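You operate a simulated robot arm through the tools that you are given. There is no shell and no other tool.

You run a simulated robot arm. Do the job below in one go: nothing can be reset, and whatever is moved stays where it is left.

JOB
Fill the tank to the green band and start the feed.
Fine: open the main water valve, hold the fill lever, shut the valve again; then feed pump on and run the tap till it stops spitting. Where these are worked on the way, their far stop is far enough and under half their travel is too little: main water valve.

It is judged by the outcome, as a careful person would: the job done as asked, and still so three seconds after it is handed in. It fails if anything else is knocked over, pushed out of place, dropped, spilled or broken.

ROBOT AND FRAMES
A 6-joint arm with a three-finger gripper, fixed in place. Base frame: the origin is on the floor under the middle of its stand, x ahead of it, y to its left, z up. Units: m, degrees, N and s.
It reaches about 1.213 m from its shoulder. Its first joint turns from -166.0 to 166.0 degrees. Payload 4.89 kg.
The tool frame sits at the grasp point between the pads (the TCP): z along the fingers, y along the line on which they close. The tips reach 0.03 m beyond it. The gripper opens to 0.164 m; its body begins 0.125 m behind the TCP.
Orientation is that of the tool frame in the base frame, as a unit quaternion [x, y, z, w]. With the fingers straight down and closing along the base's y, the tool's x points along the base's -x, its y along +y and its z along -z.

CONTROLS
- The arm moves only by the tool send_rows. Its argument "deltas" is a list of rows, each an object (a shift or turn left out is 0, a gripper value left out holds the last) with "rot": the turn, a rotation vector about the base's x, y, z in units of 120 degrees (1.0 is 120 degrees), a list of three; "travel": the shift along the base's x, y, z in units of 150 mm (1.0 is 150 mm), a list of three; "claw": the opening, from 0 (shut) to 1 (fully open). In form: [{"rot": [rx, ry, rz], "travel": [x, y, z], "claw": claw}, ...]. A call has 1 to 20 rows; each row is the pose to reach, as a shift and turn from the pose commanded when the call began. A call with a number of a shift or a turn outside -1 to 1 is refused whole. Each row takes 0.2 s and may step no farther than 0.05 m and 8.6 degrees from the row before; otherwise, or with a gripper value out of range, the whole call is refused. A pose out of reach is approached as far as the arm can. The call stops where the force on the tool passes 50 N (or 10 N more than at its start, if that is more) or the arm is blocked; 0.2 s more then pass. Each finger travels about 0.108 m/s and halts on what it meets, pressing with about 32 N; the grip force reading is that of the motor and also rises with nothing between the fingers. The clock runs only during rows and for 0.2 s after the last one: add rows that repeat a pose to give the fingers time. The reply holds the time, the measured pose of the TCP, the force on the tool along the base axes, the opening and the grip force, in the units named above and with some noise, with the torque about the TCP (base axes, N m) and any sound that the robot's microphone picked up.
- Cameras (640 x 400 px; columns grow to the right, rows downward): "scene" is fixed at [0.0474, 0.501, 1.5994]; the picture's right is [0.01, -1.00, 0.00], its down [-0.33, -0.00, -0.94] and it looks along [0.94, 0.01, -0.33] (base axes); focal length 222 px, centre (320, 200). "wrist" rides on the gripper at [0.076, -0.002, -0.152] in the tool frame; the picture's right is [0.02, 1.00, 0.00], its down [-0.88, 0.02, -0.47] and it looks along [-0.47, 0.01, 0.88] (tool axes); focal length 247 px, centre (320, 200). There is no depth. A picture from a camera that has moved, and an enlarged one, comes with that camera's place and axes in the base frame and with its lens.
- get_image(camera): a new picture of that camera. The clock stands still meanwhile.
- move_column(by): moves the trunk up (or, below 0, down) by that many m; the arm rides with it, the base frame stays. It gives what a move gives, with no picture.
- enlarge(camera, box): a new picture of the part [left, top, right, bottom] of that camera's present view, enlarged. The clock stands still meanwhile.
- hand_in(): hands the job in; it is judged then, once.

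Nothing tells you positions but the pictures and the camera data. Unless the task says otherwise, let go and move clear before handing in.

The tools are called after ">>>" as name(argument=value, ...) on one line, values as JSON. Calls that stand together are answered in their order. send_rows: Moves the arm, as the interface text tells. Its arguments: {"type":"object","properties":{"deltas":{"type":"array"}},"required":["deltas"]} The other tools are called the same way: move_column (by) moves the trunk up or down; get_image (camera) takes a picture; enlarge (camera, box) takes an enlarged picture of a part of a camera's view; hand_in () hands the job in.

At the start:

```text
time: 0.0
eef_pos: [0.4711, 0.4287, 1.614]
ee_rot: [0.0, 1.0, 0.001, 0.0]
contact_force: [0.2, 0.9, 0.4]
torque: [0.02, -0.01, -0.01]
finger_gap: 0.1642
grip_force: 0.0
trunk travel left (down, up): [-0.325, 0.065]
```

scene: 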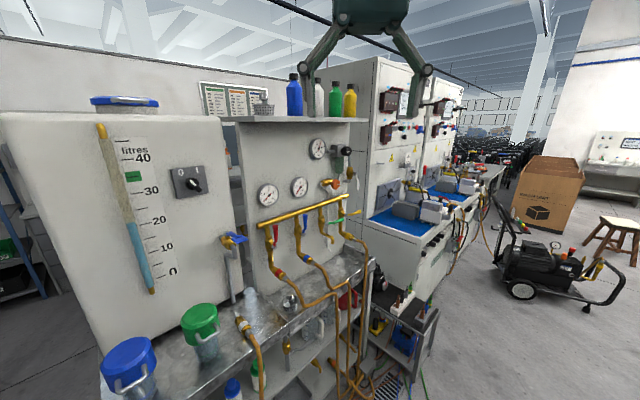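
wrist: 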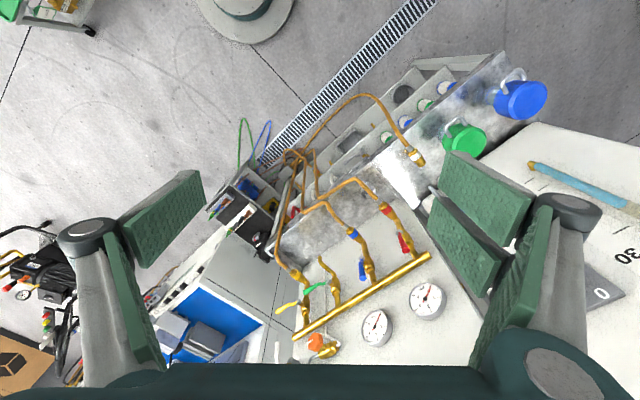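

I see a tank with a litre gauge on the left, a rotary switch (0/I) on it, a blue tap, and a manifold with red, blue, green and yellow levers on a panel with gauges. First I'll look at the details up close.

>>> enlarge(camera="scene", box=[80, 80, 260, 310])

>>> enlarge(camera="scene", box=[220, 120, 380, 280])

>>> enlarge(camera="scene", box=[80, 260, 440, 400])

>>> enlarge(camera="scene", box=[190, 70, 360, 180])

>>> enlarge(camera="wrist", box=[260, 60, 600, 370])

```text
1.74 times, centred on (170, 195) of scene
camera zoom: at [0.0474, 0.501, 1.5994], right [0.01, -1.0, 0.0], down [-0.33, 0.0, -0.94], along [0.94, 0.01, -0.33], focal length 386 px, centre (581, 209)
```

zoom: 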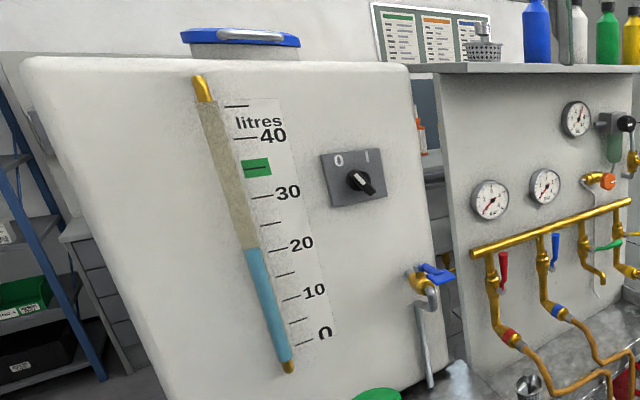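

```text
2.50 times, centred on (300, 200) of scene
camera zoom: at [0.0474, 0.501, 1.5994], right [0.01, -1.0, 0.0], down [-0.33, 0.0, -0.94], along [0.94, 0.01, -0.33], focal length 554 px, centre (370, 200)
```

zoom: 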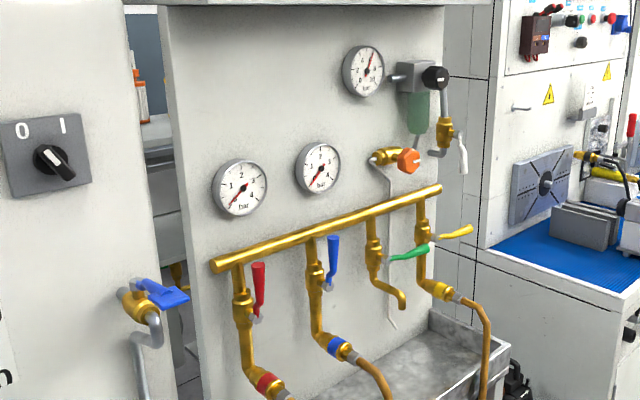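

```text
1.78 times, centred on (260, 330) of scene
camera zoom: at [0.0474, 0.501, 1.5994], right [0.01, -1.0, 0.0], down [-0.33, 0.0, -0.94], along [0.94, 0.01, -0.33], focal length 394 px, centre (427, -31)
```

zoom: 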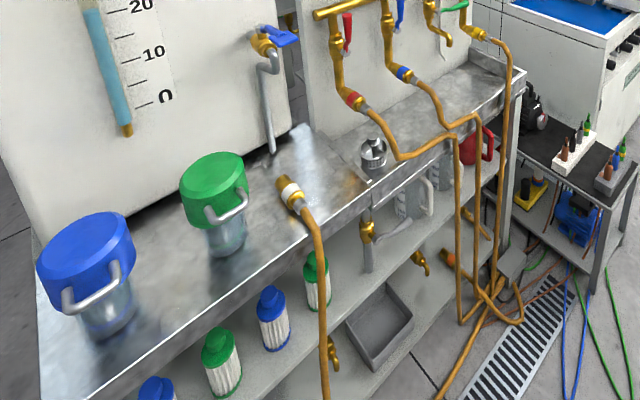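

```text
3.64 times, centred on (275, 125) of scene
camera zoom: at [0.0474, 0.501, 1.5994], right [0.01, -1.0, 0.0], down [-0.33, 0.0, -0.94], along [0.94, 0.01, -0.33], focal length 806 px, centre (484, 473)
```

zoom: 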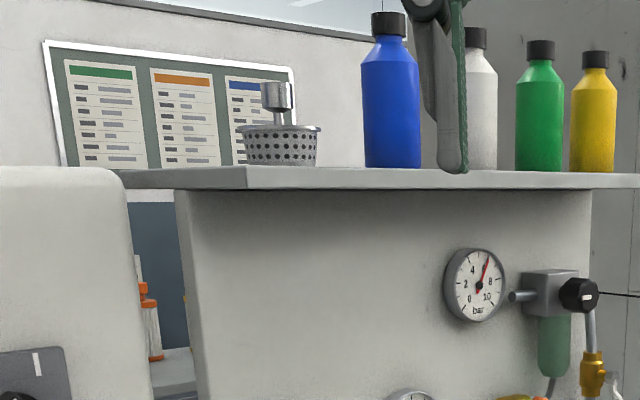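

```text
1.29 times, centred on (430, 215) of wrist
camera zoom: at [0.3951, 0.4276, 1.7659], right [-0.02, 1.0, 0.0], down [0.88, 0.02, 0.47], along [0.47, 0.01, -0.88], focal length 319 px, centre (178, 181)
```

zoom: 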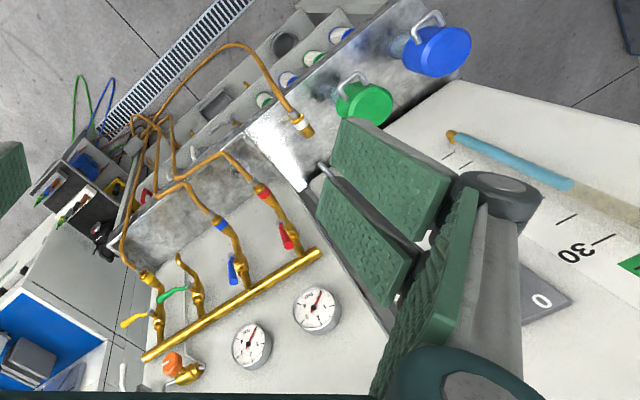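

I see several candidates for "main valve", "fill lever", "pump" and "tap". Next I'll zoom in hard on each one to look for labels.

>>> enlarge(camera="scene", box=[165, 160, 215, 205])

>>> enlarge(camera="scene", box=[210, 220, 260, 310])

>>> enlarge(camera="scene", box=[300, 135, 370, 200])

>>> enlarge(camera="scene", box=[250, 190, 310, 270])

>>> enlarge(camera="scene", box=[300, 180, 370, 260])

>>> enlarge(camera="scene", box=[195, 75, 285, 125])

>>> enlarge(camera="scene", box=[90, 115, 190, 300])

>>> enlarge(camera="scene", box=[215, 250, 385, 400])

```text
8.89 times, centred on (190, 182) of scene
camera zoom: at [0.0474, 0.501, 1.5994], right [0.01, -1.0, 0.0], down [-0.33, 0.0, -0.94], along [0.94, 0.01, -0.33], focal length 1971 px, centre (1476, 356)
```

zoom: 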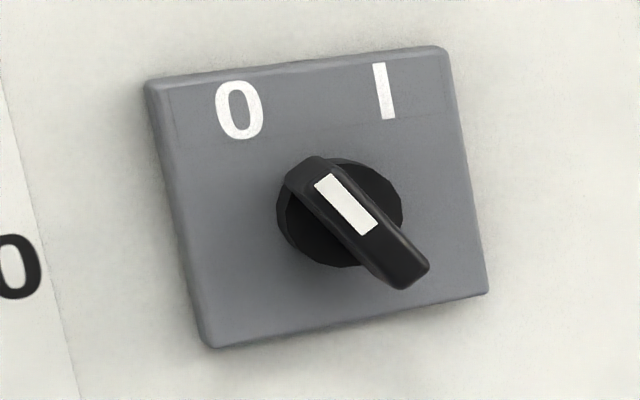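

```text
4.44 times, centred on (235, 265) of scene
camera zoom: at [0.0474, 0.501, 1.5994], right [0.01, -1.0, 0.0], down [-0.33, 0.0, -0.94], along [0.94, 0.01, -0.33], focal length 986 px, centre (698, -89)
```

zoom: 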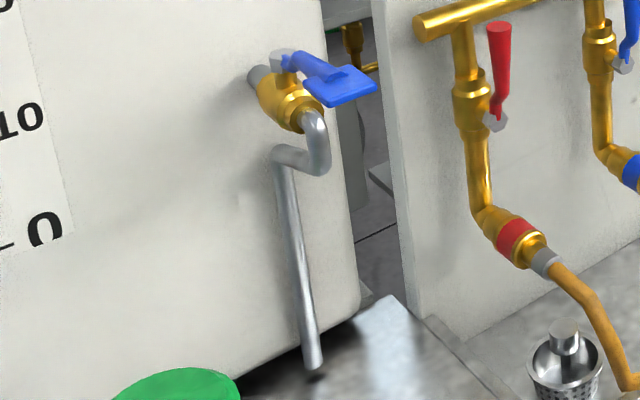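

```text
6.15 times, centred on (335, 168) of scene
camera zoom: at [0.0474, 0.501, 1.5994], right [0.01, -1.0, 0.0], down [-0.33, 0.0, -0.94], along [0.94, 0.01, -0.33], focal length 1365 px, centre (228, 400)
```

zoom: 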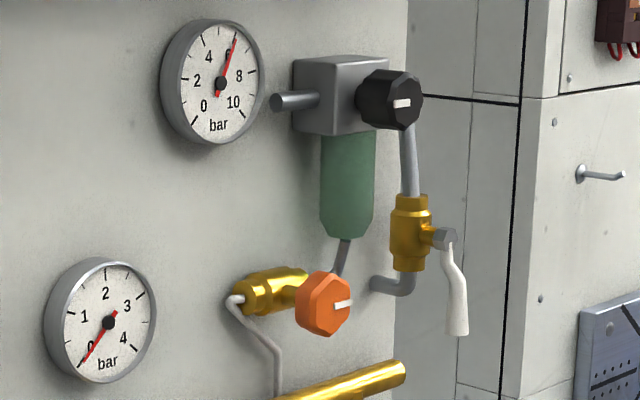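

```text
5.00 times, centred on (280, 230) of scene
camera zoom: at [0.0474, 0.501, 1.5994], right [0.01, -1.0, 0.0], down [-0.33, 0.0, -0.94], along [0.94, 0.01, -0.33], focal length 1109 px, centre (520, 50)
```

zoom: 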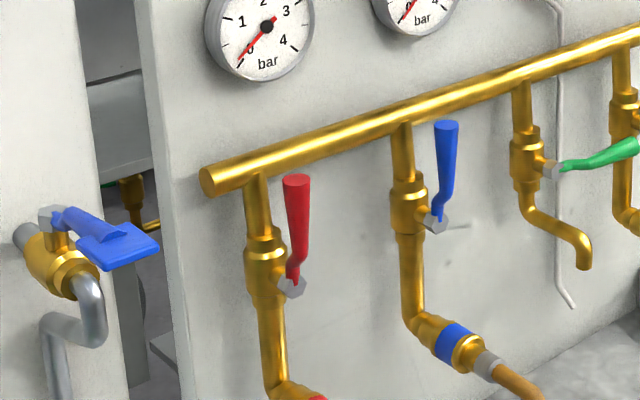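

```text
5.00 times, centred on (335, 220) of scene
camera zoom: at [0.0474, 0.501, 1.5994], right [0.01, -1.0, 0.0], down [-0.33, 0.0, -0.94], along [0.94, 0.01, -0.33], focal length 1109 px, centre (245, 100)
```

zoom: 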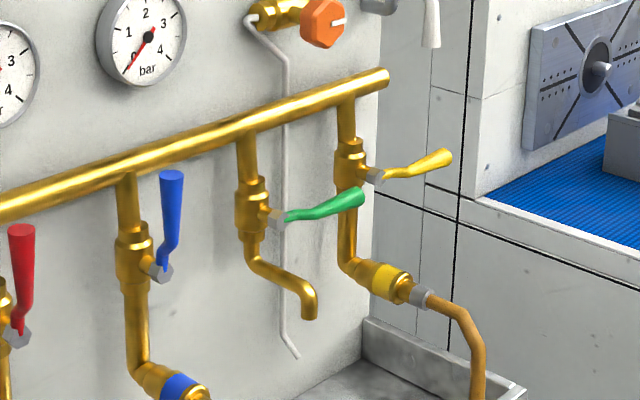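

```text
7.11 times, centred on (240, 100) of scene
camera zoom: at [0.0474, 0.501, 1.5994], right [0.01, -1.0, 0.0], down [-0.33, 0.0, -0.94], along [0.94, 0.01, -0.33], focal length 1577 px, centre (889, 911)
```

zoom: 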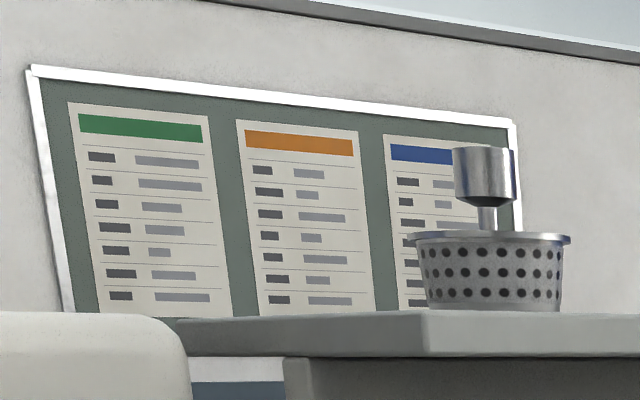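

```text
2.16 times, centred on (140, 208) of scene
camera zoom: at [0.0474, 0.501, 1.5994], right [0.01, -1.0, 0.0], down [-0.33, 0.0, -0.94], along [0.94, 0.01, -0.33], focal length 480 px, centre (709, 184)
```

zoom: 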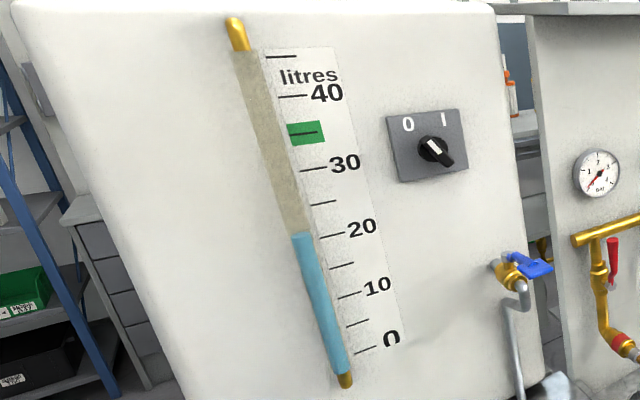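

```text
2.67 times, centred on (300, 325) of scene
camera zoom: at [0.0474, 0.501, 1.5994], right [0.01, -1.0, 0.0], down [-0.33, 0.0, -0.94], along [0.94, 0.01, -0.33], focal length 591 px, centre (373, -133)
```

zoom: 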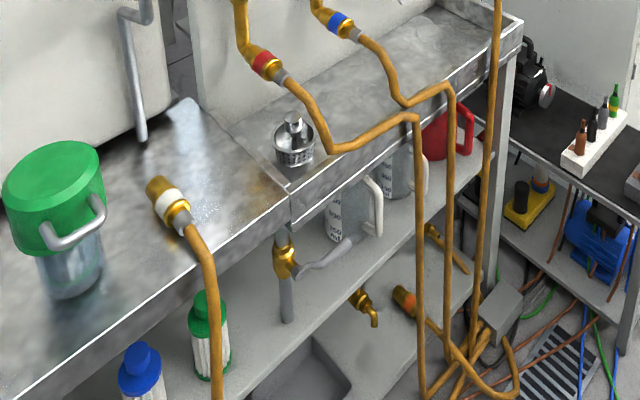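

I see a hidden brass valve with a green handle in the gap between tank and panel, and other valves under the worktop. I'll zoom in on those before deciding which is the main water valve.

>>> enlarge(camera="scene", box=[220, 210, 260, 260])

>>> enlarge(camera="scene", box=[215, 120, 260, 250])

>>> enlarge(camera="scene", box=[270, 320, 390, 400])

>>> enlarge(camera="scene", box=[0, 60, 120, 340])

>>> enlarge(camera="scene", box=[225, 280, 300, 330])

>>> enlarge(camera="wrist", box=[360, 60, 560, 200])

>>> enlarge(camera="wrist", box=[270, 180, 440, 370])

```text
8.00 times, centred on (240, 235) of scene
camera zoom: at [0.0474, 0.501, 1.5994], right [0.01, -1.0, 0.0], down [-0.33, 0.0, -0.94], along [0.94, 0.01, -0.33], focal length 1774 px, centre (960, -80)
```

zoom: 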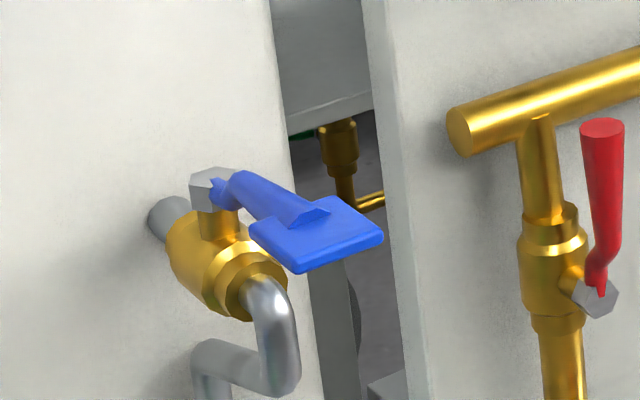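

```text
3.08 times, centred on (238, 185) of scene
camera zoom: at [0.0474, 0.501, 1.5994], right [0.01, -1.0, 0.0], down [-0.33, 0.0, -0.94], along [0.94, 0.01, -0.33], focal length 682 px, centre (574, 246)
```

zoom: 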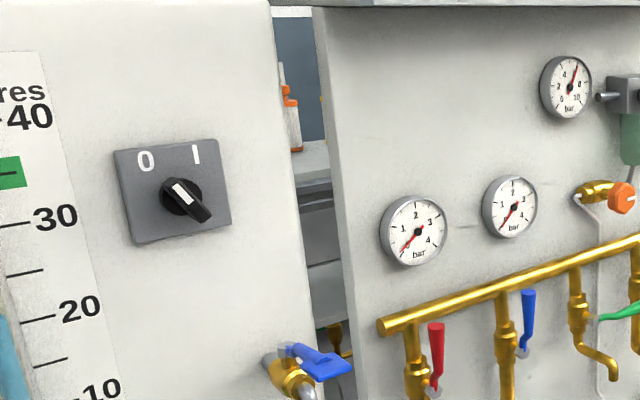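

```text
5.00 times, centred on (330, 360) of scene
camera zoom: at [0.0474, 0.501, 1.5994], right [0.01, -1.0, 0.0], down [-0.33, 0.0, -0.94], along [0.94, 0.01, -0.33], focal length 1109 px, centre (270, -600)
```

zoom: 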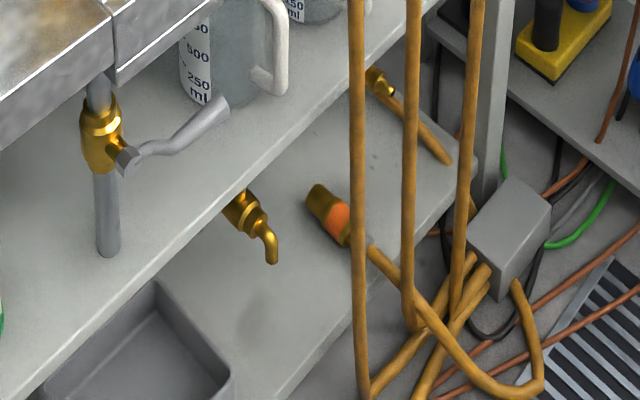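

```text
1.43 times, centred on (60, 200) of scene
camera zoom: at [0.0474, 0.501, 1.5994], right [0.01, -1.0, 0.0], down [-0.33, 0.0, -0.94], along [0.94, 0.01, -0.33], focal length 317 px, centre (691, 200)
```

zoom: 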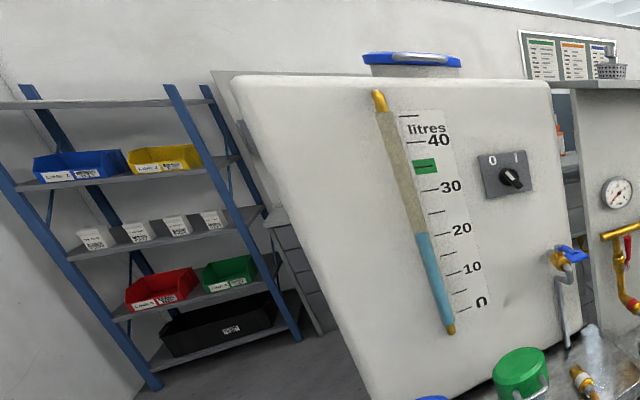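

```text
8.00 times, centred on (262, 305) of scene
camera zoom: at [0.0474, 0.501, 1.5994], right [0.01, -1.0, 0.0], down [-0.33, 0.0, -0.94], along [0.94, 0.01, -0.33], focal length 1774 px, centre (780, -640)
```

zoom: 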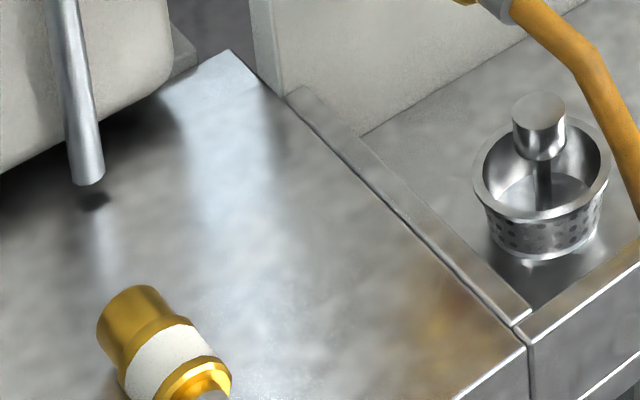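

```text
2.86 times, centred on (460, 130) of wrist
camera zoom: at [0.3951, 0.4276, 1.7659], right [-0.02, 1.0, 0.0], down [0.88, 0.02, 0.47], along [0.47, 0.01, -0.88], focal length 706 px, centre (-80, 400)
```

zoom: 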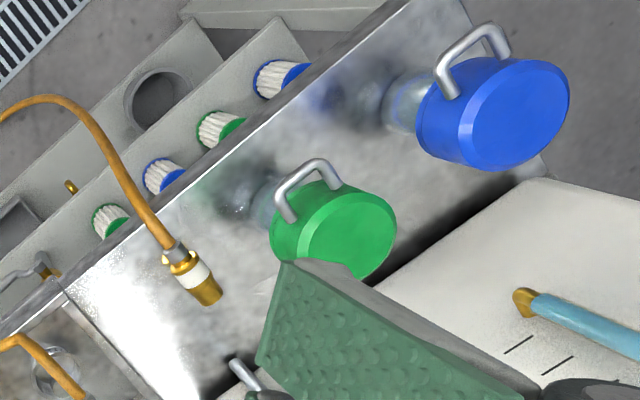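

```text
2.11 times, centred on (355, 275) of wrist
camera zoom: at [0.3951, 0.4276, 1.7659], right [-0.02, 1.0, 0.0], down [0.88, 0.02, 0.47], along [0.47, 0.01, -0.88], focal length 520 px, centre (246, 42)
```

zoom: 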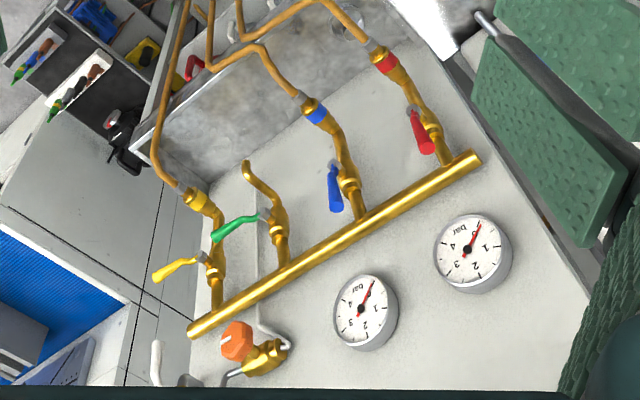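

I place the manifold running diagonally from about (0.88, 0.77, 1.19) to (1.29, 0.35, 1.19), so the bench stands at about 45° to the robot. I'll turn the wrist camera toward the bench to look for the main water valve and the fill lever.

>>> send_rows(deltas=[{"rot": [0, 0, 0.0625]}, {"rot": [0, 0, 0.125]}, {"rot": [0, 0, 0.1875]}, {"rot": [0, 0, 0.25]}, {"rot": [0, 0, 0.3125]}, {"rot": [0, 0, 0.375]}])

```text
time: 1.4
eef_pos: [0.4707, 0.4305, 1.6138]
ee_rot: [-0.383, 0.924, 0.0, 0.0]
contact_force: [-0.9, 0.6, -0.4]
torque: [-0.01, -0.04, 0.0]
finger_gap: 0.164
grip_force: 0.0
trunk travel left (down, up): [-0.325, 0.065]
```

The gripper now faces the bench diagonal. Next I'll pitch it up and draw back a little, then take a picture.

>>> send_rows(deltas=[{"rot": [0.0471, -0.0471, 0], "travel": [-0.133, -0.133, -0.1]}, {"rot": [0.0943, -0.0943, 0], "travel": [-0.267, -0.267, -0.2]}, {"rot": [0.1414, -0.1414, 0], "travel": [-0.4, -0.4, -0.3]}, {"rot": [0.1886, -0.1886, 0], "travel": [-0.533, -0.533, -0.4]}, {"rot": [0.2357, -0.2357, 0], "travel": [-0.667, -0.667, -0.5]}])

>>> get_image(camera="wrist")

>>> get_image(camera="scene")

```text
time: 2.6
eef_pos: [0.3726, 0.3285, 1.5394]
ee_rot: [-0.36, 0.868, 0.132, 0.317]
contact_force: [2.2, 1.0, -0.8]
torque: [-0.13, 0.13, 0.03]
finger_gap: 0.1639
grip_force: 0.1
trunk travel left (down, up): [-0.325, 0.065]
```

```text
taken
camera wrist: at [0.2637, 0.2175, 1.6056], right [-0.72, 0.7, -0.01], down [0.25, 0.28, 0.93], along [0.65, 0.66, -0.37], focal length 247 px, centre (320, 200)
```

wrist: 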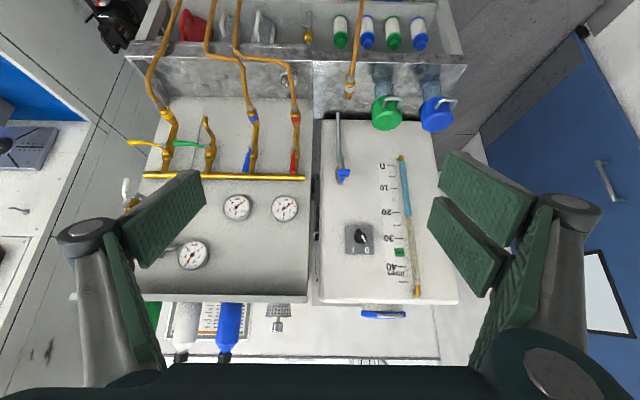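

```text
taken
```

scene: 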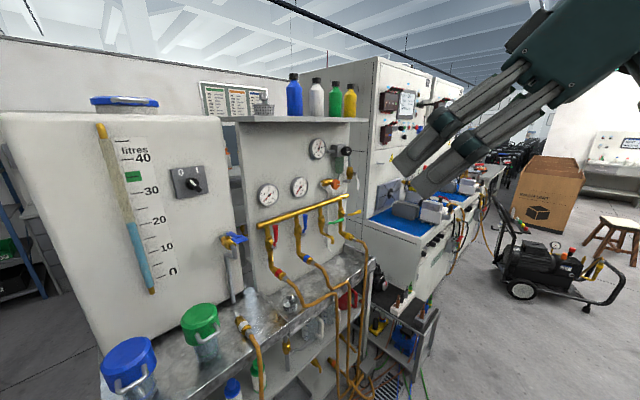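

I now see the whole unit head-on (upside down in the picture). I'll enlarge parts of this view.

>>> enlarge(camera="wrist", box=[120, 90, 320, 220])

>>> enlarge(camera="wrist", box=[310, 90, 470, 310])

>>> enlarge(camera="wrist", box=[120, 0, 480, 130])

>>> enlarge(camera="wrist", box=[290, 90, 370, 310])

>>> enlarge(camera="wrist", box=[90, 130, 220, 280])

```text
3.08 times, centred on (220, 155) of wrist
camera zoom: at [0.2637, 0.2175, 1.6056], right [-0.72, 0.7, -0.01], down [0.25, 0.28, 0.93], along [0.65, 0.66, -0.37], focal length 760 px, centre (628, 338)
```

zoom: 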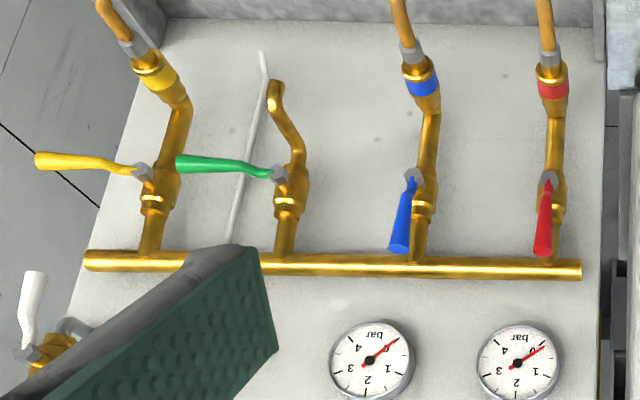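

```text
1.82 times, centred on (390, 200) of wrist
camera zoom: at [0.2637, 0.2175, 1.6056], right [-0.72, 0.7, -0.01], down [0.25, 0.28, 0.93], along [0.65, 0.66, -0.37], focal length 449 px, centre (193, 200)
```

zoom: 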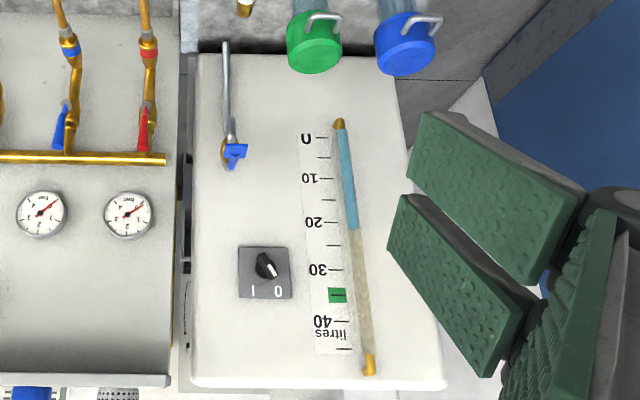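

```text
1.78 times, centred on (300, 65) of wrist
camera zoom: at [0.2637, 0.2175, 1.6056], right [-0.72, 0.7, -0.01], down [0.25, 0.28, 0.93], along [0.65, 0.66, -0.37], focal length 439 px, centre (356, 440)
```

zoom: 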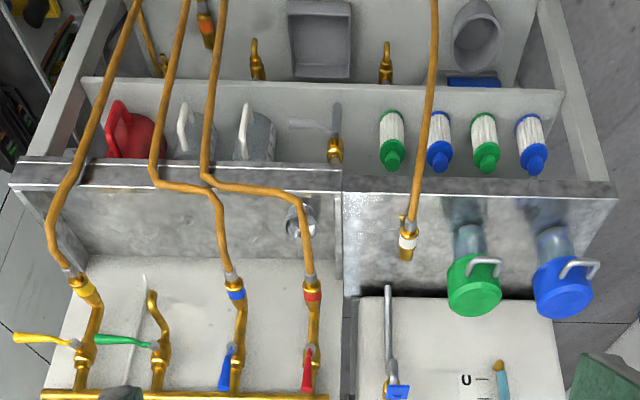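

```text
1.82 times, centred on (330, 200) of wrist
camera zoom: at [0.2637, 0.2175, 1.6056], right [-0.72, 0.7, -0.01], down [0.25, 0.28, 0.93], along [0.65, 0.66, -0.37], focal length 449 px, centre (302, 200)
```

zoom: 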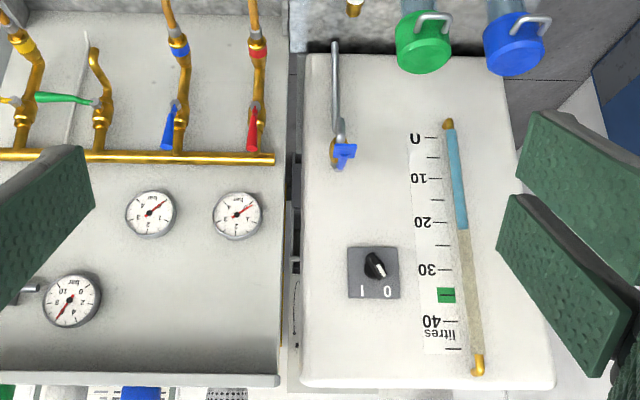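

```text
2.67 times, centred on (155, 205) of wrist
camera zoom: at [0.2637, 0.2175, 1.6056], right [-0.72, 0.7, -0.01], down [0.25, 0.28, 0.93], along [0.65, 0.66, -0.37], focal length 659 px, centre (760, 187)
```

zoom: 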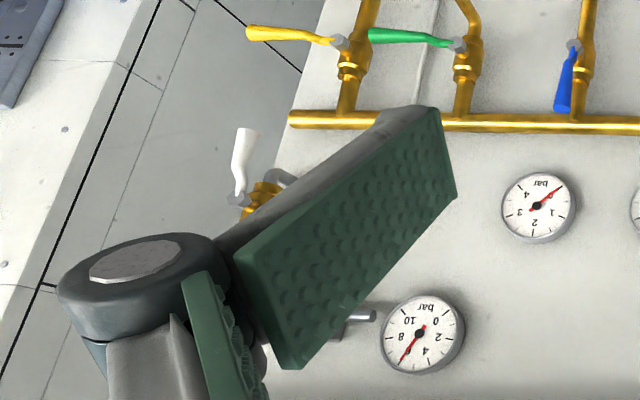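

I haven't found an obvious main valve yet. I'll enlarge the gap and the under-shelf area in this view, then sweep the camera around the room.

>>> enlarge(camera="wrist", box=[295, 110, 345, 220])

>>> enlarge(camera="wrist", box=[295, 200, 345, 310])

>>> enlarge(camera="wrist", box=[180, 0, 340, 60])

>>> enlarge(camera="wrist", box=[460, 0, 640, 200])

>>> enlarge(camera="scene", box=[360, 60, 500, 260])

>>> enlarge(camera="scene", box=[480, 180, 640, 320])

```text
3.64 times, centred on (320, 165) of wrist
camera zoom: at [0.2637, 0.2175, 1.6056], right [-0.72, 0.7, -0.01], down [0.25, 0.28, 0.93], along [0.65, 0.66, -0.37], focal length 898 px, centre (320, 327)
```

zoom: 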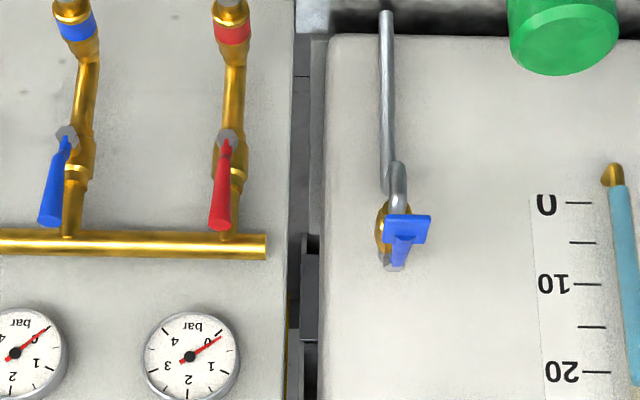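

```text
3.64 times, centred on (320, 255) of wrist
camera zoom: at [0.2637, 0.2175, 1.6056], right [-0.72, 0.7, -0.01], down [0.25, 0.28, 0.93], along [0.65, 0.66, -0.37], focal length 898 px, centre (320, 0)
```

zoom: 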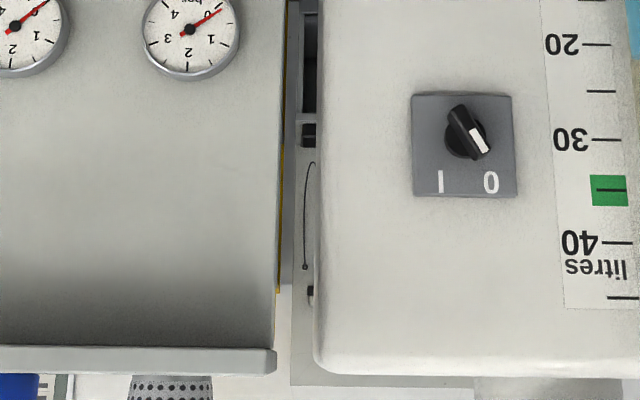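

```text
4.00 times, centred on (260, 30) of wrist
camera zoom: at [0.2637, 0.2175, 1.6056], right [-0.72, 0.7, -0.01], down [0.25, 0.28, 0.93], along [0.65, 0.66, -0.37], focal length 988 px, centre (560, 880)
```

zoom: 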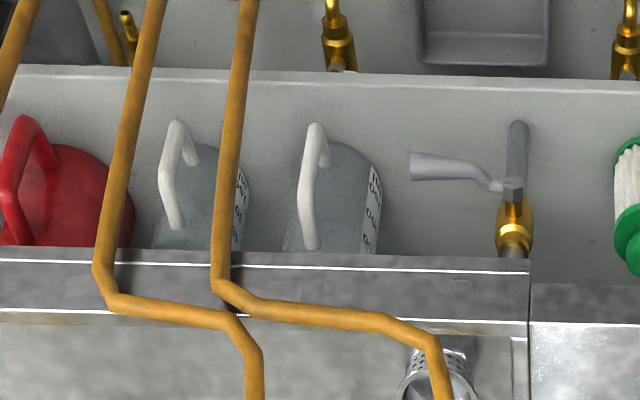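

```text
2.00 times, centred on (550, 100) of wrist
camera zoom: at [0.2637, 0.2175, 1.6056], right [-0.72, 0.7, -0.01], down [0.25, 0.28, 0.93], along [0.65, 0.66, -0.37], focal length 494 px, centre (-140, 400)
```

zoom: 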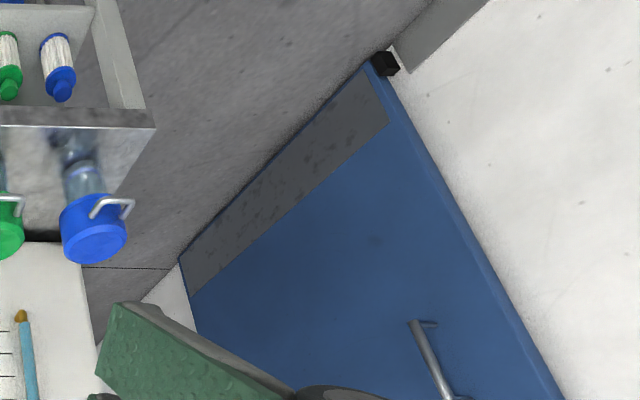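

```text
2.00 times, centred on (430, 160) of scene
camera zoom: at [0.0474, 0.501, 1.5994], right [0.01, -1.0, 0.0], down [-0.33, 0.0, -0.94], along [0.94, 0.01, -0.33], focal length 444 px, centre (100, 280)
```

zoom: 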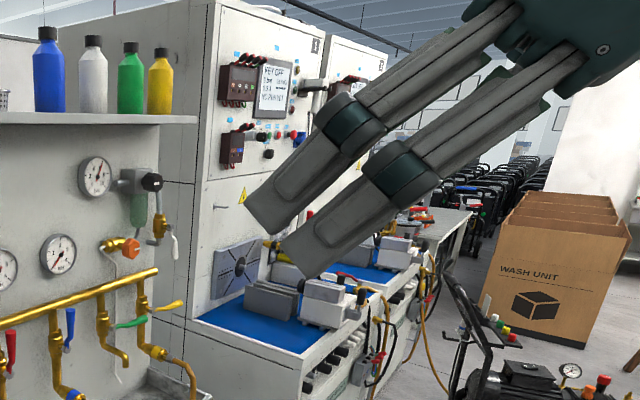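

```text
2.86 times, centred on (560, 250) of scene
camera zoom: at [0.0474, 0.501, 1.5994], right [0.01, -1.0, 0.0], down [-0.33, 0.0, -0.94], along [0.94, 0.01, -0.33], focal length 634 px, centre (-366, 57)
```

zoom: 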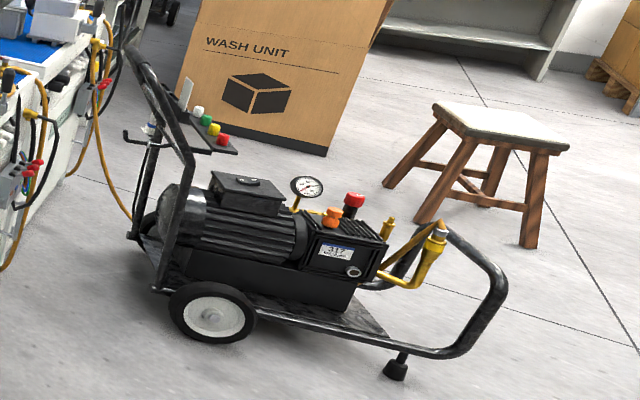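

I read the pump switch as set to 0, and I take the blue paddle on the tank to be a spring lever. I still need the main water valve, so I'll swing the camera left and then right to look around the robot.

>>> send_rows(deltas=[{"rot": [0, 0, 0.0667]}, {"rot": [0, 0, 0.1333]}, {"rot": [0, 0, 0.2]}, {"rot": [0, 0, 0.2667]}, {"rot": [0, 0, 0.3333]}, {"rot": [0, 0, 0.4]}, {"rot": [0, 0, 0.4667]}, {"rot": [0, 0, 0.5333]}])

>>> get_image(camera="wrist")

```text
time: 4.4
eef_pos: [0.3709, 0.3295, 1.5396]
ee_rot: [0.766, -0.544, -0.28, -0.198]
contact_force: [-0.3, -0.5, 1.0]
torque: [0.02, -0.08, -0.09]
finger_gap: 0.1639
grip_force: 0.0
trunk travel left (down, up): [-0.325, 0.065]
```

```text
taken
camera wrist: at [0.4236, 0.1823, 1.6064], right [-0.94, -0.34, -0.01], down [-0.14, 0.34, 0.93], along [-0.31, 0.87, -0.37], focal length 247 px, centre (320, 200)
```

wrist: 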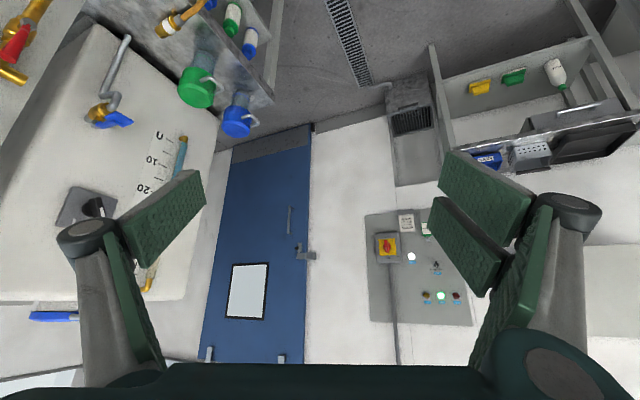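

I see a blue door and, further left, an electrical panel with a red/yellow main switch. I'll enlarge that and keep turning.

>>> enlarge(camera="wrist", box=[350, 190, 490, 340])

>>> enlarge(camera="wrist", box=[370, 0, 640, 200])

>>> enlarge(camera="wrist", box=[0, 0, 230, 200])

>>> send_rows(deltas=[{"rot": [0, 0, 0.0667]}, {"rot": [0, 0, 0.1333]}, {"rot": [0, 0, 0.2]}, {"rot": [0, 0, 0.2667]}, {"rot": [0, 0, 0.3333]}, {"rot": [0, 0, 0.4]}])

>>> get_image(camera="wrist")

```text
2.67 times, centred on (420, 265) of wrist
camera zoom: at [0.4236, 0.1823, 1.6064], right [-0.94, -0.34, -0.01], down [-0.14, 0.34, 0.93], along [-0.31, 0.87, -0.37], focal length 659 px, centre (53, 27)
```

zoom: 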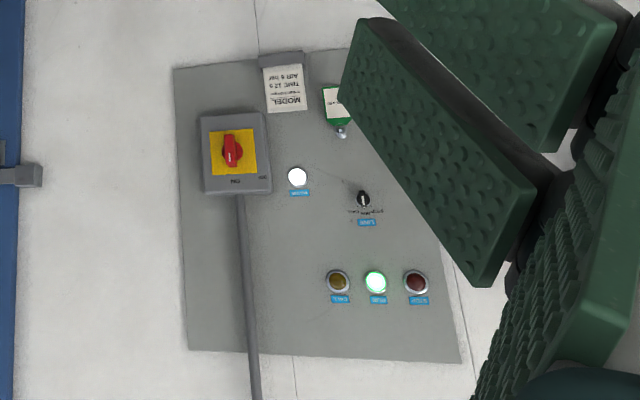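

```text
2.00 times, centred on (505, 100) of wrist
camera zoom: at [0.4236, 0.1823, 1.6064], right [-0.94, -0.34, -0.01], down [-0.14, 0.34, 0.93], along [-0.31, 0.87, -0.37], focal length 494 px, centre (-50, 400)
```

zoom: 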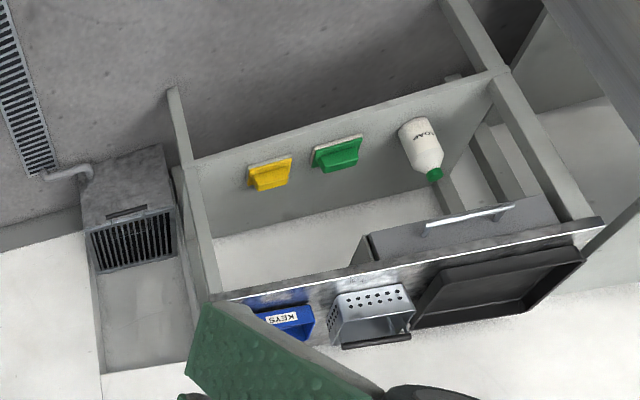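

```text
2.00 times, centred on (115, 100) of wrist
camera zoom: at [0.4236, 0.1823, 1.6064], right [-0.94, -0.34, -0.01], down [-0.14, 0.34, 0.93], along [-0.31, 0.87, -0.37], focal length 494 px, centre (730, 400)
```

zoom: 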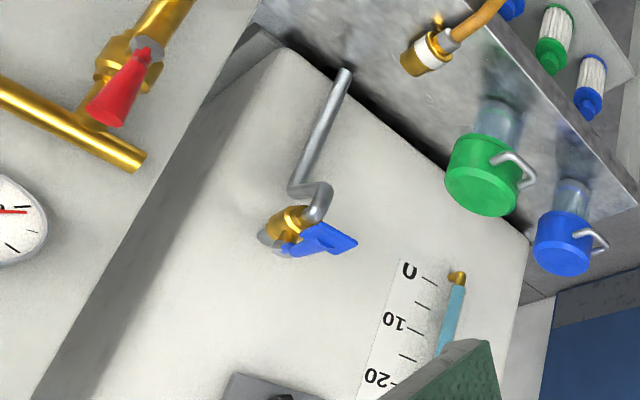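

```text
time: 5.8
eef_pos: [0.3721, 0.3299, 1.5382]
ee_rot: [0.921, -0.187, -0.335, -0.069]
contact_force: [0.1, 0.0, 0.1]
torque: [0.04, -0.01, 0.01]
finger_gap: 0.1639
grip_force: 0.1
trunk travel left (down, up): [-0.325, 0.065]
```

```text
taken
camera wrist: at [0.5169, 0.2697, 1.6058], right [-0.37, -0.93, -0.01], down [-0.35, 0.13, 0.93], along [-0.86, 0.35, -0.37], focal length 247 px, centre (320, 200)
```

wrist: 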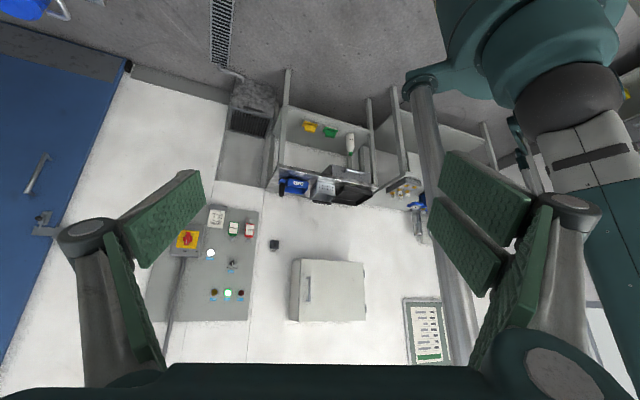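

I see a wall behind the robot with a cabinet, a notice, and something brass and blue near the robot's stand. I'll enlarge those.

>>> enlarge(camera="wrist", box=[370, 150, 460, 260])

>>> enlarge(camera="wrist", box=[150, 190, 300, 330])

>>> enlarge(camera="wrist", box=[260, 80, 440, 210])

>>> enlarge(camera="wrist", box=[380, 280, 480, 380])

```text
3.64 times, centred on (415, 205) of wrist
camera zoom: at [0.5169, 0.2697, 1.6058], right [-0.37, -0.93, -0.01], down [-0.35, 0.13, 0.93], along [-0.86, 0.35, -0.37], focal length 898 px, centre (-26, 182)
```

zoom: 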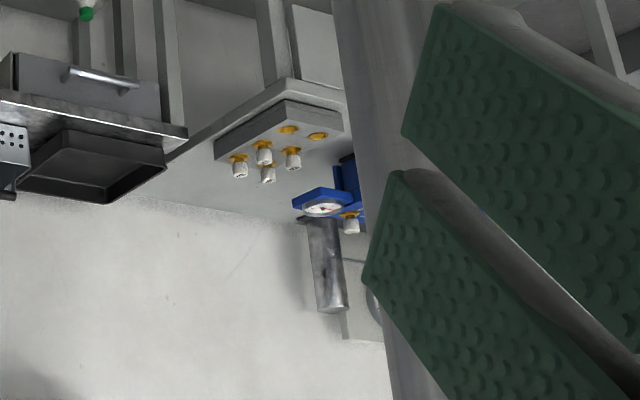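

```text
2.86 times, centred on (225, 260) of wrist
camera zoom: at [0.5169, 0.2697, 1.6058], right [-0.37, -0.93, -0.01], down [-0.35, 0.13, 0.93], along [-0.86, 0.35, -0.37], focal length 706 px, centre (591, 29)
```

zoom: 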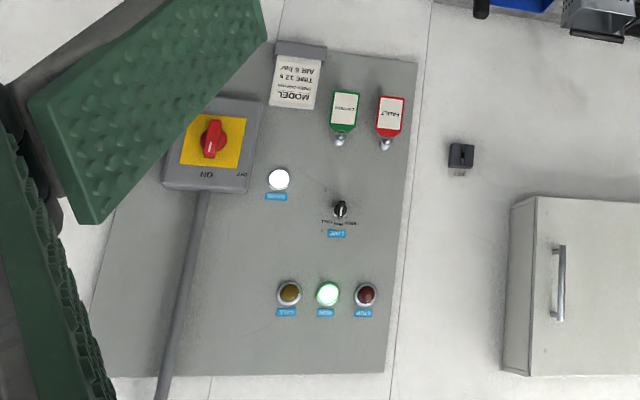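

```text
3.08 times, centred on (350, 145) of wrist
camera zoom: at [0.5169, 0.2697, 1.6058], right [-0.37, -0.93, -0.01], down [-0.35, 0.13, 0.93], along [-0.86, 0.35, -0.37], focal length 760 px, centre (228, 369)
```

zoom: 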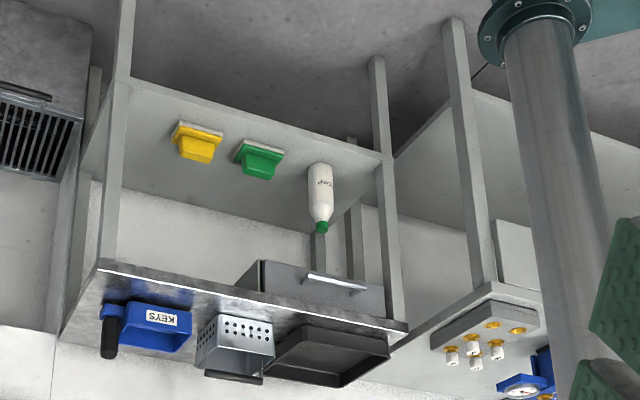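

```text
4.00 times, centred on (430, 330) of wrist
camera zoom: at [0.5169, 0.2697, 1.6058], right [-0.37, -0.93, -0.01], down [-0.35, 0.13, 0.93], along [-0.86, 0.35, -0.37], focal length 988 px, centre (-120, -320)
```

zoom: 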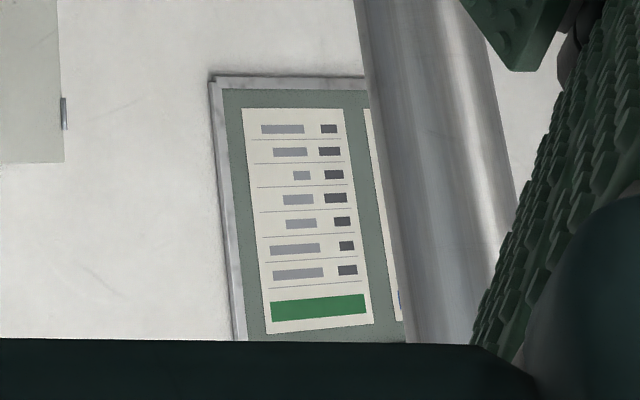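

I place the pump switch at about (0.77, 0.94, 1.40) and the tank and panel faces about 1.2 m from the robot's axis. I'll turn back and look to the right of the robot too.

>>> send_rows(deltas=[{"rot": [0, 0, -0.0667]}, {"rot": [0, 0, -0.1333]}, {"rot": [0, 0, -0.2]}, {"rot": [0, 0, -0.2667]}, {"rot": [0, 0, -0.3333]}, {"rot": [0, 0, -0.4]}, {"rot": [0, 0, -0.4667]}, {"rot": [0, 0, -0.5333]}, {"rot": [0, 0, -0.6]}, {"rot": [0, 0, -0.6667]}, {"rot": [0, 0, -0.7333]}, {"rot": [0, 0, -0.8]}, {"rot": [0, 0, -0.8667]}, {"rot": [0, 0, -0.9333]}, {"rot": [0, 0, -1.0]}])

>>> send_rows(deltas=[{"rot": [0, 0, -0.0667]}, {"rot": [0, 0, -0.1333]}, {"rot": [0, 0, -0.2]}, {"rot": [0, 0, -0.2667]}, {"rot": [0, 0, -0.3333]}, {"rot": [0, 0, -0.4]}, {"rot": [0, 0, -0.4667]}, {"rot": [0, 0, -0.5333]}])

>>> get_image(camera="wrist")

```text
time: 9.0
eef_pos: [0.3698, 0.3293, 1.5391]
ee_rot: [-0.298, 0.891, 0.108, 0.325]
contact_force: [0.4, -0.2, 0.4]
torque: [0.0, 0.0, 0.0]
finger_gap: 0.1637
grip_force: 0.1
trunk travel left (down, up): [-0.325, 0.065]
```

```text
time: 10.8
eef_pos: [0.3706, 0.3293, 1.5394]
ee_rot: [0.221, 0.914, -0.08, 0.332]
contact_force: [-0.6, -0.6, 0.0]
torque: [0.07, 0.0, 0.08]
finger_gap: 0.164
grip_force: 0.1
trunk travel left (down, up): [-0.325, 0.065]
```

```text
taken
camera wrist: at [0.2308, 0.3988, 1.6064], right [0.44, 0.9, -0.01], down [0.34, -0.15, 0.93], along [0.83, -0.41, -0.37], focal length 247 px, centre (320, 200)
```

wrist: 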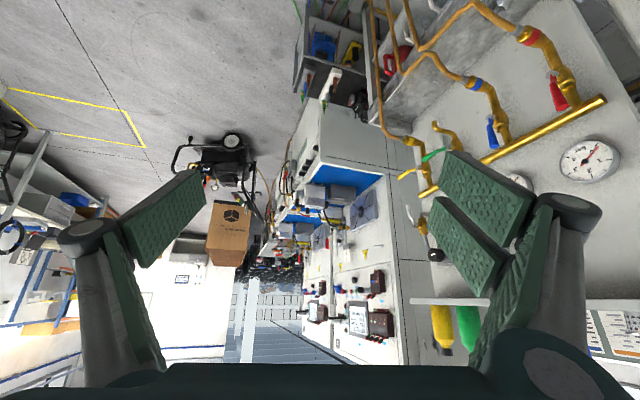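

To the right I see other benches and the washer trolley, all well away. I'll turn a little further to finish the sweep.

>>> send_rows(deltas=[{"rot": [0, 0, -0.0667]}, {"rot": [0, 0, -0.1333]}, {"rot": [0, 0, -0.2]}, {"rot": [0, 0, -0.2667]}, {"rot": [0, 0, -0.3333]}, {"rot": [0, 0, -0.4]}, {"rot": [0, 0, -0.4667]}, {"rot": [0, 0, -0.5333]}])

>>> get_image(camera="wrist")

```text
time: 12.6
eef_pos: [0.3994, 0.3074, 1.5385]
ee_rot: [0.674, 0.676, -0.193, 0.228]
contact_force: [-1.6, -0.5, -0.3]
torque: [-0.05, -0.15, 0.1]
finger_gap: 0.164
grip_force: 0.0
out of reach, approached as far as the arm can: row 6, 7, 8
trunk travel left (down, up): [-0.325, 0.065]
```

```text
taken
camera wrist: at [0.3929, 0.457, 1.6198], right [1.0, 0.03, 0.03], down [-0.02, -0.46, 0.89], along [0.05, -0.89, -0.46], focal length 247 px, centre (320, 200)
```

wrist: 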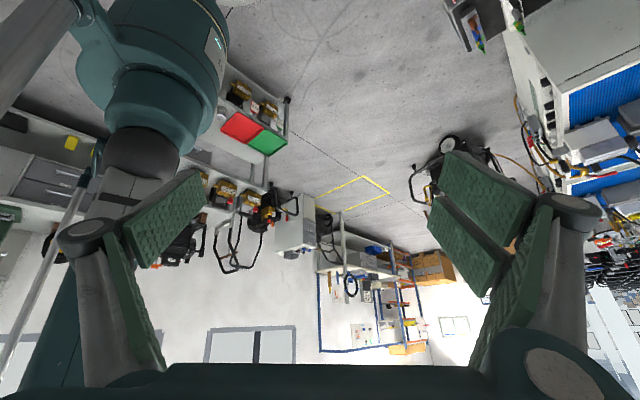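

No other water valve is within reach, so it must be on this unit. I'll turn back and move the camera close to the gap between tank and panel.

>>> send_rows(deltas=[{"rot": [0, 0, 0.0667]}, {"rot": [0, 0, 0.1333]}, {"rot": [0, 0, 0.2]}, {"rot": [0, 0, 0.2667]}, {"rot": [0, 0, 0.3333]}, {"rot": [0, 0, 0.4]}, {"rot": [0, 0, 0.4667]}, {"rot": [0, 0, 0.5333]}, {"rot": [0, 0, 0.6]}, {"rot": [0, 0, 0.6667]}, {"rot": [0, 0, 0.7333]}, {"rot": [0, 0, 0.8]}, {"rot": [0, 0, 0.8667]}, {"rot": [0, 0, 0.9333]}])

```text
time: 15.6
eef_pos: [0.4016, 0.3082, 1.5385]
ee_rot: [-0.185, 0.937, 0.081, 0.286]
contact_force: [-0.3, -0.5, 0.3]
torque: [-0.01, 0.01, -0.02]
finger_gap: 0.1641
grip_force: 0.1
trunk travel left (down, up): [-0.325, 0.065]
```

I'll move the camera toward the gap in steps of about 0.15 m.

>>> send_rows(deltas=[{"travel": [0.12, 0.24, -0.12]}, {"travel": [0.24, 0.48, -0.24]}, {"travel": [0.36, 0.72, -0.36]}, {"travel": [0.48, 0.96, -0.48]}])

>>> send_rows(deltas=[{"travel": [0.12, 0.24, -0.12]}, {"travel": [0.24, 0.48, -0.24]}, {"travel": [0.36, 0.72, -0.36]}, {"travel": [0.48, 0.96, -0.48]}])

>>> get_image(camera="wrist")

>>> get_image(camera="scene")

```text
time: 16.6
eef_pos: [0.472, 0.4516, 1.4677]
ee_rot: [-0.184, 0.937, 0.081, 0.287]
contact_force: [-0.9, -1.4, -0.1]
torque: [0.17, -0.12, 0.02]
finger_gap: 0.164
grip_force: 0.0
trunk travel left (down, up): [-0.325, 0.065]
```

```text
time: 17.6
eef_pos: [0.5454, 0.5977, 1.394]
ee_rot: [-0.184, 0.937, 0.08, 0.288]
contact_force: [-0.4, -0.7, 0.3]
torque: [0.13, -0.05, 0.03]
finger_gap: 0.164
grip_force: 0.1
trunk travel left (down, up): [-0.325, 0.065]
```

```text
taken
camera wrist: at [0.4098, 0.5333, 1.4758], right [-0.41, 0.91, 0.03], down [0.43, 0.16, 0.89], along [0.81, 0.38, -0.45], focal length 247 px, centre (320, 200)
```

wrist: 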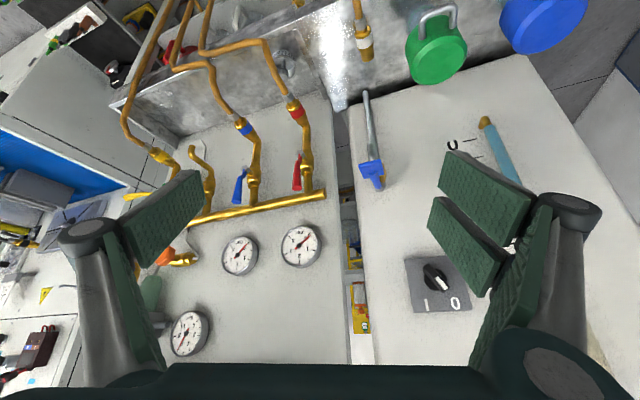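

```text
taken
```

scene: 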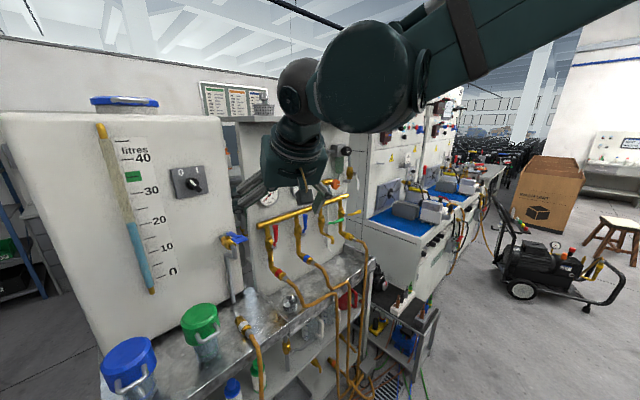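

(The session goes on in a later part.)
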